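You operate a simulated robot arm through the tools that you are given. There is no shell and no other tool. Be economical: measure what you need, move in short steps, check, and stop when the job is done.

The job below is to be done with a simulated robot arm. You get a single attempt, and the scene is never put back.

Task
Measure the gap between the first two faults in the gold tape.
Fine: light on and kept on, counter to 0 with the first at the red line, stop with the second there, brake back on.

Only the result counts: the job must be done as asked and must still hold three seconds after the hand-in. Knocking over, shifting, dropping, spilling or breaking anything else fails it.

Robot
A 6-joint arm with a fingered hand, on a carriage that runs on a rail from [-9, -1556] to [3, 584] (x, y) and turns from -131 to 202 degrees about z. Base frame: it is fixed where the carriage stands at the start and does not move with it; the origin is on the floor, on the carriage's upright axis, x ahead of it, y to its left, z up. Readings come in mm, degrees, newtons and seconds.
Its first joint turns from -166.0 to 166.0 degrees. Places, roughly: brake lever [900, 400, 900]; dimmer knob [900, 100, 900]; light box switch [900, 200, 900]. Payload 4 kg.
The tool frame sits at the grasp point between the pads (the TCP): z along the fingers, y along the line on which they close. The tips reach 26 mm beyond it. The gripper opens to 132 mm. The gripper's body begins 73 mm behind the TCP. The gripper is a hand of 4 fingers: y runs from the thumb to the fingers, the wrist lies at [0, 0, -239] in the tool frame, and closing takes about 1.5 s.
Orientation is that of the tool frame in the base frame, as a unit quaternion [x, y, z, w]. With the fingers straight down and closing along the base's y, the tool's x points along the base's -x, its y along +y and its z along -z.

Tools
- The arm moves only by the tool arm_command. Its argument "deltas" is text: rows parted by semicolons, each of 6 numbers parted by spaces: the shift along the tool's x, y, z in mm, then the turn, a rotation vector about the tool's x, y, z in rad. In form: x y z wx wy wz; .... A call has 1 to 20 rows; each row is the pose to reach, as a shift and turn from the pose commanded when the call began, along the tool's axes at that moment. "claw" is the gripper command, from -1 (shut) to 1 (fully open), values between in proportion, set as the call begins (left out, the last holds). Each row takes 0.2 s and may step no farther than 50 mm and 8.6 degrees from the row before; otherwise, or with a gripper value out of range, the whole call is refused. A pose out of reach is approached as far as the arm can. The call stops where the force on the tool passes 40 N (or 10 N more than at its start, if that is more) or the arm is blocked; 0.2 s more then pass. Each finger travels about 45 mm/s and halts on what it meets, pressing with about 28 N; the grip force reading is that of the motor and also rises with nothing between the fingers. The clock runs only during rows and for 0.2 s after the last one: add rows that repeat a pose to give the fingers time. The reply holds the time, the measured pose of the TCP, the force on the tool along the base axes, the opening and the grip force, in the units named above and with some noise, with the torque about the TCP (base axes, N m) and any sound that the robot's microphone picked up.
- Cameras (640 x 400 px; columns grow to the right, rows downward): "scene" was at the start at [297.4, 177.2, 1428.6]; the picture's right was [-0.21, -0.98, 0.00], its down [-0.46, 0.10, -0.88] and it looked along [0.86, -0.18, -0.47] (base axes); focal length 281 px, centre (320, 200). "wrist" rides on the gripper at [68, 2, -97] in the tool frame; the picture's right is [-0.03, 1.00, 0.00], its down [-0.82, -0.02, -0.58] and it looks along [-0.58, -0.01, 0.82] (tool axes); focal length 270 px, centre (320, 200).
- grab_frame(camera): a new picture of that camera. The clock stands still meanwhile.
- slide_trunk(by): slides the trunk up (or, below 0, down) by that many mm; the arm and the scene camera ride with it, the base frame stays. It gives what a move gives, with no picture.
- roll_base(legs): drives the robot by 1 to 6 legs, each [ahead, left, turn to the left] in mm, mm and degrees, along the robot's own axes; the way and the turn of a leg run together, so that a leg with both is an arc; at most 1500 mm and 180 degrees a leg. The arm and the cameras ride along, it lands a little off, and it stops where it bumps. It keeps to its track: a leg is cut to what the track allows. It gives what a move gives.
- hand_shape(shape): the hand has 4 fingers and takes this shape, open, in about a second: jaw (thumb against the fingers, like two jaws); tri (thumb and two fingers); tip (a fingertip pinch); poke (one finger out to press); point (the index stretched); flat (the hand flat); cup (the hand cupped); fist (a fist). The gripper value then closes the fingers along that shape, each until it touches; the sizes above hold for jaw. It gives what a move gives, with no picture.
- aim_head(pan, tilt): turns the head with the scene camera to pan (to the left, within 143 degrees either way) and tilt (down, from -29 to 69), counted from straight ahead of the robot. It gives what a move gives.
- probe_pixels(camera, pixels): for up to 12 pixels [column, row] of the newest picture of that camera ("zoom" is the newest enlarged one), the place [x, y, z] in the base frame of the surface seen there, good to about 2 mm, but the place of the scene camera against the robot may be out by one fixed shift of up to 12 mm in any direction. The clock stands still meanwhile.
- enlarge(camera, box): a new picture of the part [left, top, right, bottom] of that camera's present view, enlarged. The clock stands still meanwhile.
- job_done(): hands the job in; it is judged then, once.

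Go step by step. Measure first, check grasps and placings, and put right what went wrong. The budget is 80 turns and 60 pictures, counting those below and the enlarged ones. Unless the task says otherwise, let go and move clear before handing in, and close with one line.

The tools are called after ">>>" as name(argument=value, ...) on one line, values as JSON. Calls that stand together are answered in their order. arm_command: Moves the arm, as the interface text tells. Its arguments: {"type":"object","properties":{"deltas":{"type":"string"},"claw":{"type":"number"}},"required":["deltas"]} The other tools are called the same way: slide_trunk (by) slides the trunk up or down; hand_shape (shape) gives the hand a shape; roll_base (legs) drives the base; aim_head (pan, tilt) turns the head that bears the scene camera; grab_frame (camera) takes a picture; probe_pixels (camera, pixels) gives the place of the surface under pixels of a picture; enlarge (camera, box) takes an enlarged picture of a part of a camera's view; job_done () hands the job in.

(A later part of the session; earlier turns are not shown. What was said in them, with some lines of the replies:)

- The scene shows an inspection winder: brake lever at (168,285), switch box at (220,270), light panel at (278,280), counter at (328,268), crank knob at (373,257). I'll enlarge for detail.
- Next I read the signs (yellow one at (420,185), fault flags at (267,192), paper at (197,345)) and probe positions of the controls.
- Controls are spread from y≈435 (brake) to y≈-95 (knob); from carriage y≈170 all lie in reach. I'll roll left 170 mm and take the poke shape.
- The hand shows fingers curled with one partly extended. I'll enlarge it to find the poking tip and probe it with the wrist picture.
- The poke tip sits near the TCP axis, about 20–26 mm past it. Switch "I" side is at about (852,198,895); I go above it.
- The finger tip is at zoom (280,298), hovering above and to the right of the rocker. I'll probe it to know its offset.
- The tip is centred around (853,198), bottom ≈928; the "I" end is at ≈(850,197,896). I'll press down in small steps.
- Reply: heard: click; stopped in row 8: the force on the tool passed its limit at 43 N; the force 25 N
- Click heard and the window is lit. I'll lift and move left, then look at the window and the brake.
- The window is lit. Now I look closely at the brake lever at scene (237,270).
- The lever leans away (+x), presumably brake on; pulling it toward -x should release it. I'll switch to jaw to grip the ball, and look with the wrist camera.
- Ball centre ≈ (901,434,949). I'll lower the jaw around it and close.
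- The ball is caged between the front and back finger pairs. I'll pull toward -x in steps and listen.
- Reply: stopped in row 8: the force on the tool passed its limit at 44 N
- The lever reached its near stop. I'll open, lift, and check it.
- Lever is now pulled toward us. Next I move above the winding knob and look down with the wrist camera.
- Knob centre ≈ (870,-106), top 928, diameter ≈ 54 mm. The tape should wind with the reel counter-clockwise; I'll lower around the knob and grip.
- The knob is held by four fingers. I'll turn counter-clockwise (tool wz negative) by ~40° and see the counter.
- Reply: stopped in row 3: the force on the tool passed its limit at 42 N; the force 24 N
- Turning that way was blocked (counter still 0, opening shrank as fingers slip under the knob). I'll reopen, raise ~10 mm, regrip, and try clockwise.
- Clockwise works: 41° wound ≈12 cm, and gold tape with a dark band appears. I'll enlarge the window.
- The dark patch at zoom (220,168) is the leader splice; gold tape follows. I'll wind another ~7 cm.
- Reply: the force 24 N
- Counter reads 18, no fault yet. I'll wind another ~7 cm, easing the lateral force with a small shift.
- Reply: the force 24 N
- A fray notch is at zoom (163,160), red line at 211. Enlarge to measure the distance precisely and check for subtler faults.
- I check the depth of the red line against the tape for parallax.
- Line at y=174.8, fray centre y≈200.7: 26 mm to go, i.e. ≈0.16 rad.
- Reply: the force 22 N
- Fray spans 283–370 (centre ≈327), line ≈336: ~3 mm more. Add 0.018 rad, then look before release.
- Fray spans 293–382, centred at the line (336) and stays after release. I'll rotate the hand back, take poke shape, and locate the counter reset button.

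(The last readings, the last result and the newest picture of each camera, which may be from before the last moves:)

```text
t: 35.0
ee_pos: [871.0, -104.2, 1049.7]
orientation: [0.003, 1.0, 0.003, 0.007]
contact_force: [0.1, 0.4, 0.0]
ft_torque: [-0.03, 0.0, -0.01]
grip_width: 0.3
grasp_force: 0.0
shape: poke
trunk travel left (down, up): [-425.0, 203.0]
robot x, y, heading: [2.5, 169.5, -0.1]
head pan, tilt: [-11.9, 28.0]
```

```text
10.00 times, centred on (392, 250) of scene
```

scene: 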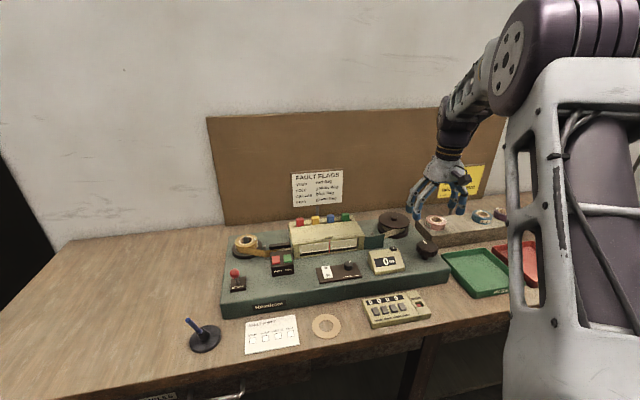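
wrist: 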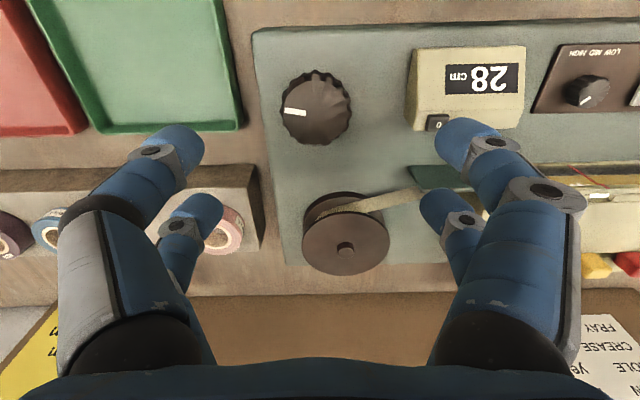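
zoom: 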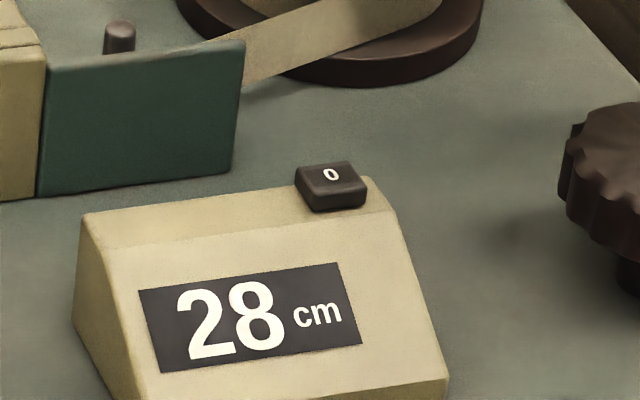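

>>> probe_pixels(camera="zoom", pixels=[[330, 175], [300, 172], [352, 168], [330, 188], [325, 164], [250, 205], [330, 205]])

>>> probe_pixels(camera="wrist", pixels=[[434, 121], [430, 118], [440, 118], [436, 128], [420, 115]])

```text
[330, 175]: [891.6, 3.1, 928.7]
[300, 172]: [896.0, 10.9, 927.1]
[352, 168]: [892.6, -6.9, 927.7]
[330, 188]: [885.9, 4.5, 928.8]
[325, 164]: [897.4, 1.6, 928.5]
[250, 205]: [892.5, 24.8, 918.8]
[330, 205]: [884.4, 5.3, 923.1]
```

```text
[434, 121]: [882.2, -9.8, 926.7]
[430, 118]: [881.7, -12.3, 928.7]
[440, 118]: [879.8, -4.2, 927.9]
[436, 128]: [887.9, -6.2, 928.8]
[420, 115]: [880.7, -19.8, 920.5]
```

Button centre ≈ (886,-6,928). Move over it.

>>> arm_command(deltas="-5 33 0 0 0 0; -10 66 0 0 0 0; -15 98 20 0 0 0; -15 98 50 0 0 0; -15 98 74 0 0 0; -15 98 74 0 0 0")

>>> enlarge(camera="wrist", box=[240, 80, 400, 220])

>>> enlarge(camera="scene", box=[360, 210, 440, 270])

```text
t: 36.4
ee_pos: [886.2, -4.9, 977.5]
orientation: [0.003, 1.0, 0.003, 0.007]
contact_force: [0.5, -0.1, -0.7]
ft_torque: [0.02, 0.01, 0.04]
grip_width: 0.0
grasp_force: 0.0
shape: poke
trunk travel left (down, up): [-425.0, 203.0]
robot x, y, heading: [-1.8, 170.7, -0.0]
head pan, tilt: [-11.9, 28.0]
```

```text
2.86 times, centred on (320, 150) of wrist
```

zoom: 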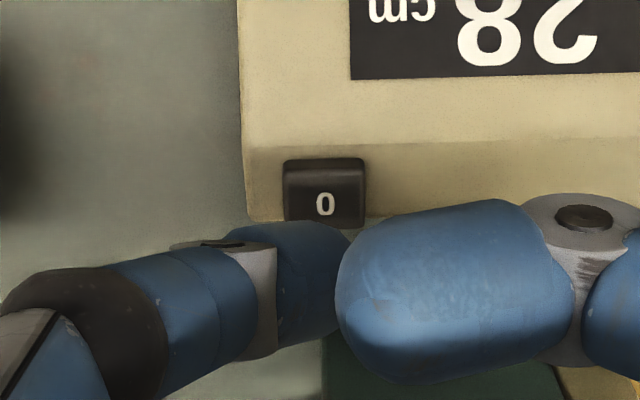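

```text
6.67 times, centred on (400, 240) of scene
```

zoom: 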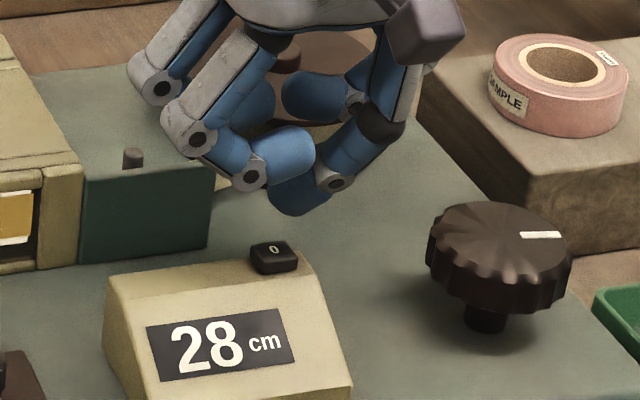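

Button centre computed at ≈(885,-4), right beneath the tip. Press down.

>>> arm_command(deltas="1 0.5 10 0 0 0; 1 0.5 18 0 0 0; 1 0.5 22 0 0 0; 1 0.5 25 0 0 0; 1 0.5 27 0 0 0; 1 0.5 29 0 0 0; 1 0.5 31 0 0 0; 1 0.5 33 0 0 0")

>>> enlarge(camera="scene", box=[290, 220, 410, 280])

```text
t: 38.2
ee_pos: [886.3, -4.7, 946.3]
orientation: [0.004, 1.0, 0.002, 0.009]
contact_force: [-5.4, -6.6, 33.6]
ft_torque: [-0.11, 0.17, 0.03]
grip_width: 0.1
grasp_force: 0.1
shape: poke
trunk travel left (down, up): [-425.0, 203.0]
robot x, y, heading: [-1.5, 173.8, -0.3]
head pan, tilt: [-11.9, 28.0]
heard: click
```

```text
5.33 times, centred on (350, 250) of scene
```

zoom: 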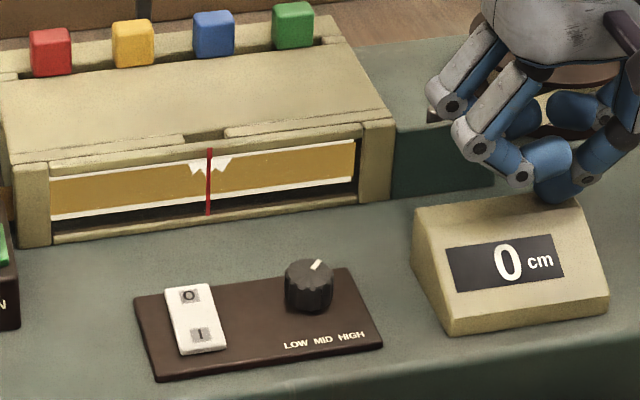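

Counter reads 0 with the fray on the line. Lift, go back to jaw and to the knob with the hand pre-rotated about -60° for a long stroke.

>>> arm_command(deltas="0 0 -40 0 0 0; 0 0 -80 0 0 0; 5 -33 -104 0 0 0; 10 -66 -104 0 0 0; 16 -99 -104 0 0 0; 16 -99 -104 0 0 -0.14; 16 -99 -104 0 0 -0.28; 16 -99 -104 0 0 -0.42; 16 -99 -104 0 0 -0.56; 16 -99 -104 0 0 -0.7; 16 -99 -104 0 0 -0.84; 16 -99 -104 0 0 -0.98; 16 -99 -104 0 0 -1.05")

>>> hand_shape(shape="jaw")

>>> arm_command(deltas="0 0 0 0 0 0; 0 0 0 0 0 0", claw=0.6)

>>> grab_frame(camera="wrist")

```text
t: 41.0
ee_pos: [873.5, -93.1, 1046.7]
orientation: [-0.494, 0.87, -0.004, 0.002]
contact_force: [0.2, 0.9, -0.1]
ft_torque: [0.03, 0.02, 0.02]
grip_width: 0.0
grasp_force: 0.1
shape: poke
out of reach, approached as far as the arm can: row 13
trunk travel left (down, up): [-425.0, 203.0]
robot x, y, heading: [2.7, 167.4, -0.5]
head pan, tilt: [-11.9, 28.0]
```

```text
t: 41.9
ee_pos: [873.9, -92.0, 1047.6]
orientation: [-0.493, 0.87, -0.004, 0.003]
contact_force: [0.6, 0.1, 0.2]
ft_torque: [-0.01, -0.02, -0.04]
grip_width: 132.0
grasp_force: 0.0
shape: jaw
trunk travel left (down, up): [-425.0, 203.0]
robot x, y, heading: [2.1, 169.1, 0.1]
head pan, tilt: [-11.9, 28.0]
```

```text
t: 42.5
ee_pos: [873.1, -91.5, 1047.7]
orientation: [-0.493, 0.87, -0.003, 0.004]
contact_force: [-0.1, 0.7, -0.3]
ft_torque: [0.01, -0.03, 0.01]
grip_width: 105.5
grasp_force: 0.2
shape: jaw
trunk travel left (down, up): [-425.0, 203.0]
robot x, y, heading: [2.3, 168.7, -0.4]
head pan, tilt: [-11.9, 28.0]
```

```text
18 pictures are left
```

wrist: 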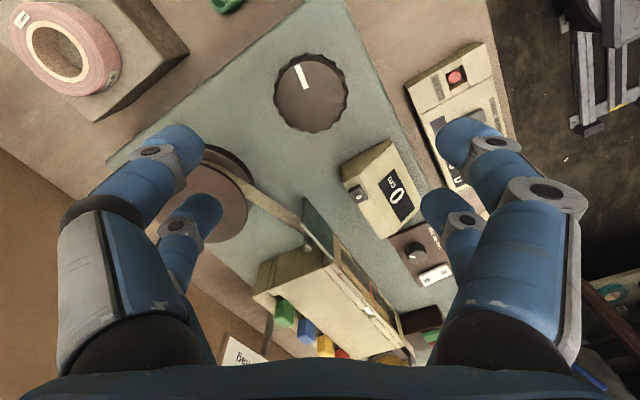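

The wrist limit was met at ≈-60°. I'll back off 0.2 rad and recentre over the knob (870,-105), then check.

>>> arm_command(deltas="6 -2 0 0 0 0.1; 13 -3.7 0 0 0 0.2; 13 -3.7 0 0 0 0.2")

```text
t: 43.3
ee_pos: [871.3, -104.7, 1048.7]
orientation: [-0.41, 0.912, 0.0, 0.008]
contact_force: [0.5, 0.0, -0.5]
ft_torque: [-0.01, 0.01, -0.01]
grip_width: 105.9
grasp_force: 0.0
shape: jaw
trunk travel left (down, up): [-425.0, 203.0]
robot x, y, heading: [1.2, 170.9, -0.2]
head pan, tilt: [-11.9, 28.0]
```

Centred at (871,-105), -48°. Descend to z≈930, grip, and wind ~6.5 cm.

>>> arm_command(deltas="0 0 40 0 0 0; 0 0 80 0 0 0; 0 0 108 0 0 0; 0 0 118.5 0 0 0; 0 0 118.5 0 0 0")

>>> arm_command(deltas="0 0 0 0 0 0; 0 0 0 0 0 0; 0 0 0 0 0 0; 0 0 0 0 0 0; 0 0 0 0 0 0; 0 0 0 0 0 0", claw=-1)

>>> arm_command(deltas="0 0 0 0 0 0.1; 0 0 0 0 0 0.2; 0 0 0 0 0 0.3; 0 0 0 0 0 0.4; 0 0 0 0 0 0.4")

>>> enlarge(camera="scene", box=[290, 220, 410, 280])

```text
t: 44.5
ee_pos: [870.0, -104.4, 928.7]
orientation: [-0.41, 0.912, 0.001, 0.008]
contact_force: [0.5, 0.2, -0.3]
ft_torque: [0.01, -0.02, 0.0]
grip_width: 105.9
grasp_force: 0.1
shape: jaw
trunk travel left (down, up): [-425.0, 203.0]
robot x, y, heading: [-2.3, 169.5, -0.2]
head pan, tilt: [-11.9, 28.0]
```

```text
t: 45.9
ee_pos: [871.3, -104.1, 928.7]
orientation: [-0.41, 0.912, 0.0, 0.007]
contact_force: [1.0, 0.8, -3.2]
ft_torque: [-0.05, -0.08, 0.02]
grip_width: 41.0
grasp_force: 28.2
shape: jaw
trunk travel left (down, up): [-425.0, 203.0]
robot x, y, heading: [6.1, 170.3, 0.0]
head pan, tilt: [-11.9, 28.0]
```

```text
t: 47.1
ee_pos: [872.8, -103.4, 928.6]
orientation: [-0.221, 0.975, 0.002, 0.007]
contact_force: [1.6, 5.0, -3.6]
ft_torque: [-0.07, -0.06, 0.02]
grip_width: 40.6
grasp_force: 28.1
shape: jaw
trunk travel left (down, up): [-425.0, 203.0]
robot x, y, heading: [1.2, 168.7, -0.4]
head pan, tilt: [-11.9, 28.0]
```

```text
5.33 times, centred on (350, 250) of scene
```

zoom: 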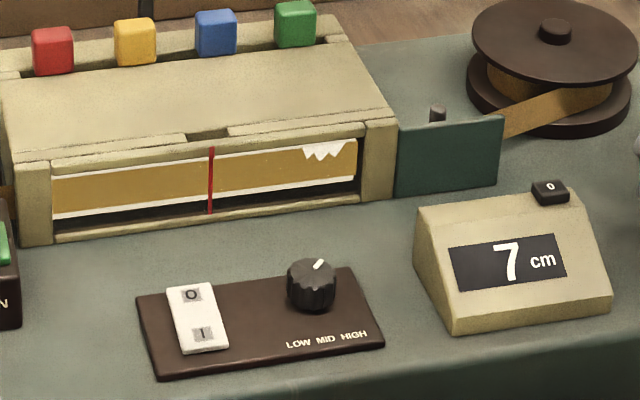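

Counter 7, left half clean. Wind ~7 cm more.

>>> arm_command(deltas="0 0 0 0 0 0.11; 0 0 0 0 0 0.22; 0 0 0 0 0 0.33; 0 0 0 0 0 0.44; 0 0 0 0 0 0.44")

>>> enlarge(camera="scene", box=[290, 220, 410, 280])

```text
t: 48.3
ee_pos: [874.5, -103.2, 928.9]
orientation: [-0.002, 1.0, 0.003, 0.007]
contact_force: [13.6, 10.8, 2.5]
ft_torque: [0.09, -0.25, 0.06]
grip_width: 40.5
grasp_force: 28.2
shape: jaw
trunk travel left (down, up): [-425.0, 203.0]
robot x, y, heading: [1.9, 173.0, -0.1]
head pan, tilt: [-11.9, 28.0]
```

```text
5.33 times, centred on (350, 250) of scene
```

zoom: 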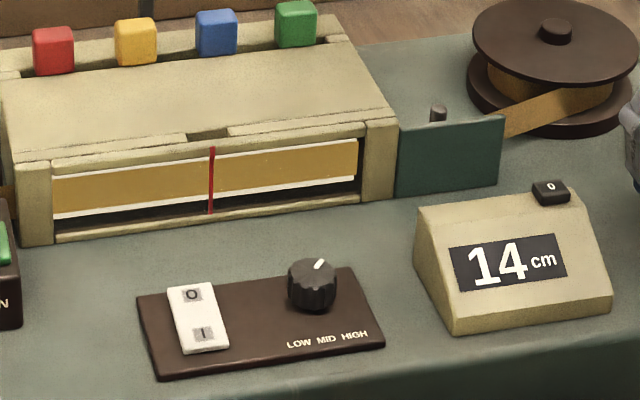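

Still clean at 14 cm. Wind on.

>>> arm_command(deltas="0 0 0 0 0 0.11; 0 0 0 0 0 0.22; 0 0 0 0 0 0.33; 0 0 0 0 0 0.44; 0 0 0 0 0 0.44")

>>> enlarge(camera="scene", box=[290, 220, 410, 280])

```text
t: 49.5
ee_pos: [872.9, -104.0, 929.6]
orientation: [0.217, 0.976, 0.004, 0.008]
contact_force: [28.4, 3.2, 0.6]
ft_torque: [0.0, -0.5, 0.03]
grip_width: 39.2
grasp_force: 28.3
shape: jaw
trunk travel left (down, up): [-425.0, 203.0]
robot x, y, heading: [2.4, 169.7, -0.1]
head pan, tilt: [-11.9, 28.0]
```

```text
5.33 times, centred on (350, 250) of scene
```

zoom: 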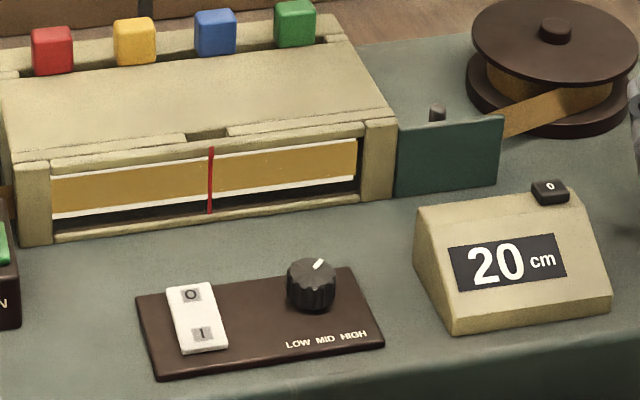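

Clean at 20 cm; x force 28 N, so I add a +3 mm x shift and wind on.

>>> arm_command(deltas="-2 1 0 0 0 0.08; -2.7 1.3 0 0 0 0.2; -2.7 1.3 0 0 0 0.33; -2.7 1.3 0 0 0 0.46; -2.7 1.3 0 0 0 0.46")

>>> enlarge(camera="scene", box=[290, 220, 410, 280])

```text
t: 50.7
ee_pos: [875.4, -105.0, 929.9]
orientation: [0.434, 0.901, 0.006, 0.005]
contact_force: [7.5, 1.9, 5.5]
ft_torque: [-0.06, -0.12, -0.01]
grip_width: 39.4
grasp_force: 27.9
shape: jaw
trunk travel left (down, up): [-425.0, 203.0]
robot x, y, heading: [1.7, 167.1, -0.3]
head pan, tilt: [-11.9, 28.0]
```

```text
5.33 times, centred on (350, 250) of scene
```

zoom: 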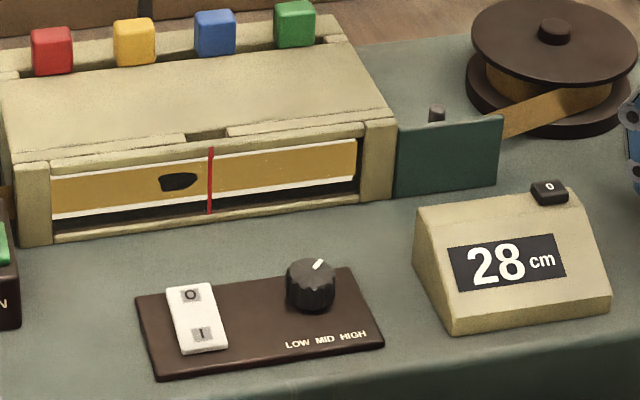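

Second fault (dark hole/stain) at zoom 159–199, centre ≈179, line 211: ≈18 mm. Turn 0.105 rad and look closely.

>>> arm_command(deltas="0 0 0 0 0 0.06; 0 0 0 0 0 0.105; 0 0 0 0 0 0.105; 0 0 0 0 0 0.105")

>>> enlarge(camera="scene", box=[296, 238, 360, 270])

```text
t: 51.7
ee_pos: [875.8, -104.7, 928.6]
orientation: [0.481, 0.877, 0.007, 0.003]
contact_force: [6.7, -1.5, 0.8]
ft_torque: [-0.17, -0.07, 0.0]
grip_width: 39.3
grasp_force: 27.9
shape: jaw
trunk travel left (down, up): [-425.0, 203.0]
robot x, y, heading: [-1.2, 170.4, -0.2]
head pan, tilt: [-11.9, 28.0]
```

```text
10.00 times, centred on (328, 254) of scene
```

zoom: 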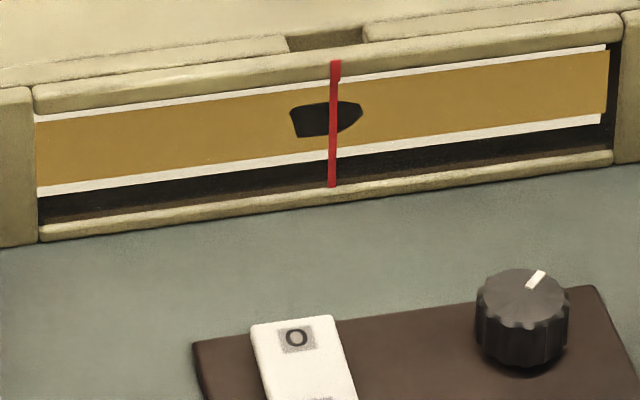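

Spot spans 288–363 (centre ≈326), line 334: ≈2.5 mm. Add 0.015 rad, release and lift.

>>> arm_command(deltas="0 0 0 0 0 0.015; 0 0 0 0 0 0.015; 0 0 0 0 0 0.015")

>>> arm_command(deltas="0 0 0 0 0 0; 0 0 0 0 0 0; 0 0 0 0 0 0; 0 0 -10 0 0 0; 0 0 -40 0 0 0; 0 0 -80 0 0 0; 0 0 -120 0 0 0", claw=0.6)

>>> enlarge(camera="scene", box=[296, 238, 360, 270])

```text
t: 52.5
ee_pos: [876.4, -103.6, 929.4]
orientation: [0.487, 0.873, 0.007, 0.004]
contact_force: [6.0, -5.8, 0.7]
ft_torque: [-0.2, -0.08, 0.0]
grip_width: 39.6
grasp_force: 27.2
shape: jaw
trunk travel left (down, up): [-425.0, 203.0]
robot x, y, heading: [5.8, 167.2, -0.3]
head pan, tilt: [-11.9, 28.0]
```

```text
t: 54.1
ee_pos: [873.5, -105.6, 1050.2]
orientation: [0.487, 0.874, 0.007, 0.004]
contact_force: [-0.2, 0.6, -0.6]
ft_torque: [0.0, 0.04, 0.01]
grip_width: 105.3
grasp_force: 0.0
shape: jaw
trunk travel left (down, up): [-425.0, 203.0]
robot x, y, heading: [1.4, 172.5, -0.3]
head pan, tilt: [-11.9, 28.0]
```

```text
10.00 times, centred on (328, 254) of scene
```

zoom: 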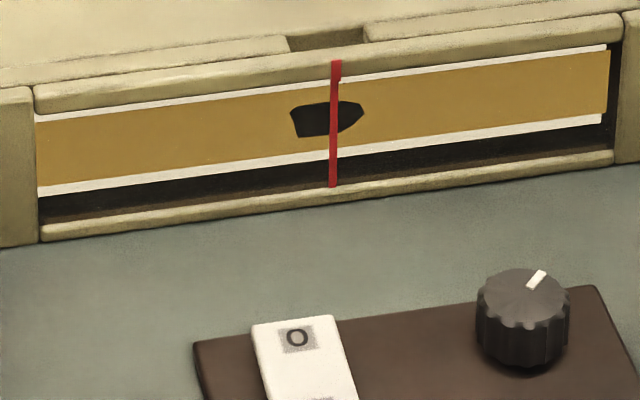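

Spot spans 290–364, still ≈2.4 mm short of centre. I'll regrip and nudge further.

>>> arm_command(deltas="0 0 40 0 0 0; 0 0 80 0 0 0; 0 0 110 0 0 0; 0 0 120.5 0 0 0; 0 0 120.5 0 0 0")

>>> arm_command(deltas="0 0 0 0 0 0; 0 0 0 0 0 0; 0 0 0 0 0 0; 0 0 0 0 0 0; 0 0 0 0 0 0; 0 0 0 0 0 0.01; 0 0 0 0 0 0.018; 0 0 0 0 0 0.018; 0 0 0 0 0 0.018", claw=-1)

>>> enlarge(camera="scene", box=[296, 238, 360, 270])

```text
t: 55.3
ee_pos: [875.0, -103.8, 929.2]
orientation: [0.487, 0.873, 0.007, 0.005]
contact_force: [0.1, -0.6, 0.6]
ft_torque: [0.02, 0.02, 0.02]
grip_width: 105.3
grasp_force: 0.1
shape: jaw
trunk travel left (down, up): [-425.0, 203.0]
robot x, y, heading: [-2.8, 166.8, -0.2]
head pan, tilt: [-11.9, 28.0]
```

```text
t: 57.3
ee_pos: [875.2, -103.2, 929.4]
orientation: [0.494, 0.869, 0.006, 0.005]
contact_force: [-3.1, 2.0, 7.2]
ft_torque: [0.03, 0.13, 0.02]
grip_width: 39.0
grasp_force: 27.9
shape: jaw
trunk travel left (down, up): [-425.0, 203.0]
robot x, y, heading: [0.9, 170.9, -0.2]
head pan, tilt: [-11.9, 28.0]
```

```text
10.00 times, centred on (328, 254) of scene
```

zoom: 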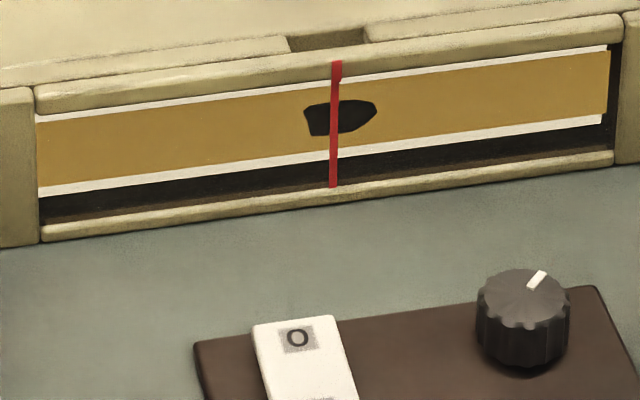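

The spot now spans 303–377 about the line — within ~1 mm. Release gently, lift and rotate back.

>>> arm_command(deltas="0 0 0 0 0 0; 0 0 0 0 0 0; 0 0 0 0 0 0; 0 0 -10 0 0 0; 0 0 -50 0 0 0; 0 0 -100 0 0 0; 0 0 -150 0 0 0; 0 0 -190 0 0 0; 0 0 -190 0 0 -0.14; 0 0 -190 0 0 -0.28; 0 0 -190 0 0 -0.42; 0 0 -190 0 0 -0.56; 0 0 -190 0 0 -0.7; 0 0 -190 0 0 -0.84; 0 0 -190 0 0 -0.98; 0 0 -190 0 0 -1.033", claw=0.6)

>>> arm_command(deltas="0 45 0 0 0 0; 0 90 0 0 0 0; 5 135 0 0 0 0; 10 180 0 0 0 0; 15 225 0 0 0 0; 18 270 0 0 0 0; 20 315 0 0 0 0; 22 360 0 0 0 0; 22 405 0 0 0 0; 22 450 0 0 0 0; 22 495 0 0 0 0; 22 538 0 0 0 0; 22 538 0 0 0 0", claw=0.3)

>>> grab_frame(camera="wrist")

```text
t: 60.7
ee_pos: [873.1, -105.5, 1119.2]
orientation: [-0.001, 1.0, 0.004, 0.006]
contact_force: [0.3, 0.4, -0.5]
ft_torque: [-0.01, -0.01, 0.02]
grip_width: 105.7
grasp_force: 0.0
shape: jaw
trunk travel left (down, up): [-425.0, 203.0]
robot x, y, heading: [2.4, 171.1, -0.2]
head pan, tilt: [-11.9, 28.0]
```

```text
t: 63.5
ee_pos: [851.1, 431.0, 1124.2]
orientation: [0.001, 1.0, 0.003, 0.007]
contact_force: [-1.4, 0.0, -0.4]
ft_torque: [-0.01, 0.01, 0.01]
grip_width: 86.0
grasp_force: 0.1
shape: jaw
trunk travel left (down, up): [-425.0, 203.0]
robot x, y, heading: [0.8, 171.5, -0.2]
head pan, tilt: [-11.9, 28.0]
```

```text
10 pictures are left
```

wrist: 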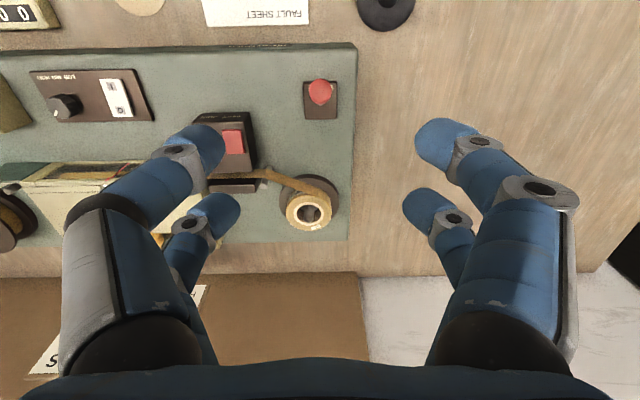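

>>> probe_pixels(camera="wrist", pixels=[[320, 92], [320, 85], [320, 100], [311, 92], [330, 92], [328, 108]])

```text
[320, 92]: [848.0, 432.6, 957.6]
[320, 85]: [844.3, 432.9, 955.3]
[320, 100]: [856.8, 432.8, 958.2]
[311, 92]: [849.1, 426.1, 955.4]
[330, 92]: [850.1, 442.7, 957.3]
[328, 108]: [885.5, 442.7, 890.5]
```

Ball centre ≈ (853,434,948). Descend around it, close, then push to +x.

>>> arm_command(deltas="-2 3 45 0 0 0; -2 3 90 0 0 0; -2 3 130 0 0 0; -2 3 160 0 0 0; -2 3 173 0 0 0; -2 3 173 0 0 0")

>>> arm_command(deltas="0 0 0 0 0 0; 0 0 0 0 0 0; 0 0 0 0 0 0; 0 0 0 0 0 0; 0 0 0 0 0 0; 0 0 0 0 0 0", claw=-1)

>>> arm_command(deltas="-10 0 -2 0 0 0; -20 0 -3 0 0 0; -30 0 -3 0 0 0; -40 0 -2 0 0 0; -48 0 0 0 0 0; -54 0 0 0 0 0; -60 0 0 0 0 0; -66 0 0 0 0 0; -71 0 0 0 0 0")

>>> grab_frame(camera="wrist")

```text
t: 64.9
ee_pos: [855.7, 437.1, 947.8]
orientation: [0.0, 1.0, 0.004, 0.007]
contact_force: [0.7, -0.8, -0.5]
ft_torque: [0.0, 0.0, -0.01]
grip_width: 86.0
grasp_force: 0.1
shape: jaw
trunk travel left (down, up): [-425.0, 203.0]
robot x, y, heading: [2.0, 168.4, -0.3]
head pan, tilt: [-11.9, 28.0]
```

```text
t: 66.3
ee_pos: [854.2, 436.4, 949.4]
orientation: [0.0, 1.0, 0.004, 0.008]
contact_force: [0.1, -0.6, -0.1]
ft_torque: [-0.01, 0.03, 0.0]
grip_width: 0.0
grasp_force: 25.1
shape: jaw
trunk travel left (down, up): [-425.0, 203.0]
robot x, y, heading: [-0.1, 169.8, -0.6]
head pan, tilt: [-11.9, 28.0]
```

```text
t: 67.9
ee_pos: [908.0, 435.9, 950.4]
orientation: [-0.001, 1.0, 0.002, -0.001]
contact_force: [-22.6, -3.4, 13.1]
ft_torque: [-0.16, 0.84, 0.03]
grip_width: 0.0
grasp_force: 28.2
shape: jaw
trunk travel left (down, up): [-425.0, 203.0]
robot x, y, heading: [1.9, 168.3, -0.1]
head pan, tilt: [-11.9, 28.0]
stopped in row 8: the force on the tool passed its limit at 44 N (the readings are from after the stop); the commanded pose is now the measured one
```

```text
9 pictures are left
```

wrist: 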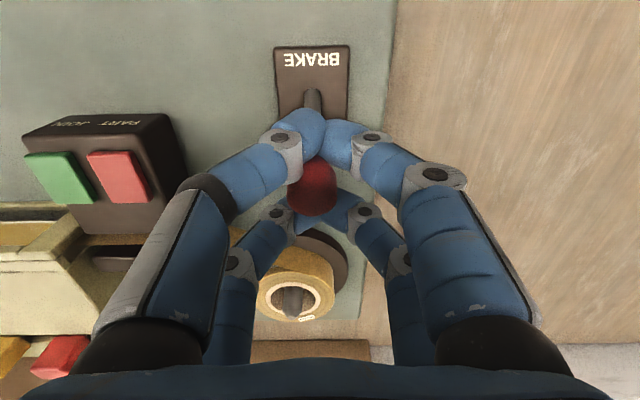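

The lever is at its far stop. Ease off, open, lift clear and check everything.

>>> arm_command(deltas="4 0 0 0 0 0; 4 0 0 0 0 0; 4 0 0 0 0 0; 4 0 0 0 0 0; 4 0 0 0 0 0; 4 0 -40 0 0 0; 4 0 -85 0 0 0; 4 0 -130 0 0 0; 4 0 -175 0 0 0; 4 0 -220 0 0 0; 40 0 -240 0 0 0; 80 0 -240 0 0 0", claw=0.3)

>>> grab_frame(camera="scene")

>>> enlarge(camera="scene", box=[210, 210, 410, 300])

>>> enlarge(camera="scene", box=[296, 238, 360, 270])

>>> probe_pixels(camera="scene", pixels=[[237, 258], [237, 262]])

```text
t: 70.5
ee_pos: [829.8, 436.2, 1188.3]
orientation: [0.0, 1.0, 0.002, 0.001]
contact_force: [0.8, -0.2, 0.6]
ft_torque: [-0.02, 0.05, 0.03]
grip_width: 85.4
grasp_force: 0.0
shape: jaw
trunk travel left (down, up): [-425.0, 203.0]
robot x, y, heading: [3.4, 167.8, -0.2]
head pan, tilt: [-11.9, 28.0]
```

```text
8 pictures are left
```

scene: 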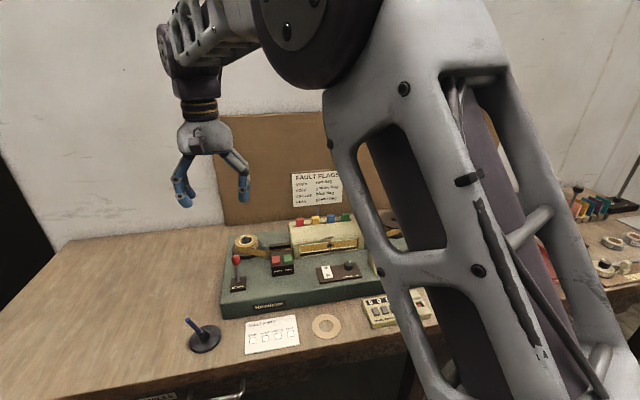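

```text
3.20 times, centred on (310, 255) of scene
```

zoom: 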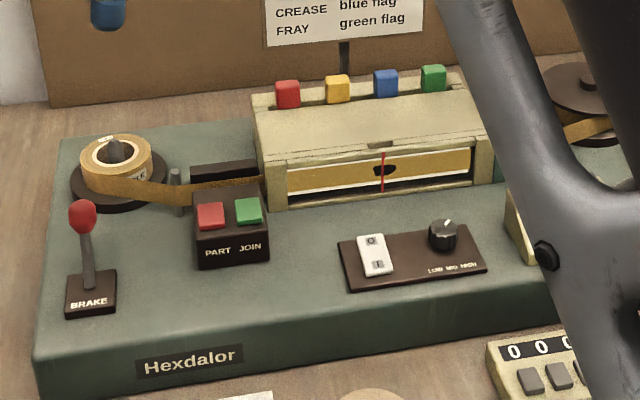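

```text
10.00 times, centred on (328, 254) of scene
```

zoom: 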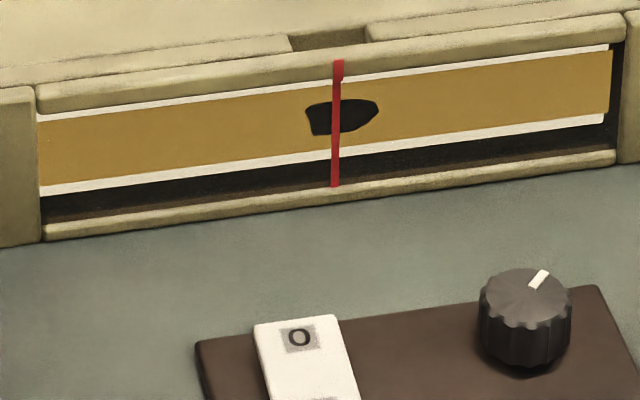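

```text
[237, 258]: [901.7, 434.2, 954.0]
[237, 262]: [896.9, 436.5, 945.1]
```

The lever ball is back at its original place (901.7, 434.2, 954), the light is still on, and the second fault (305–379) sits on the red line. The hand is clear, so I'm handing in.

>>> job_done()

```text
The job is handed in.
```

I measured the gap between the first two faults on the gold tape at about 30 cm. That figure is worked out: the counter last read 28 cm with roughly 2 cm still to wind, and the arm hid it at the end. The light is on, the counter was zeroed with the first fault (a fray) on the red line, the second (a dark spot) now sits within about 2 mm of it, and the brake is back on.
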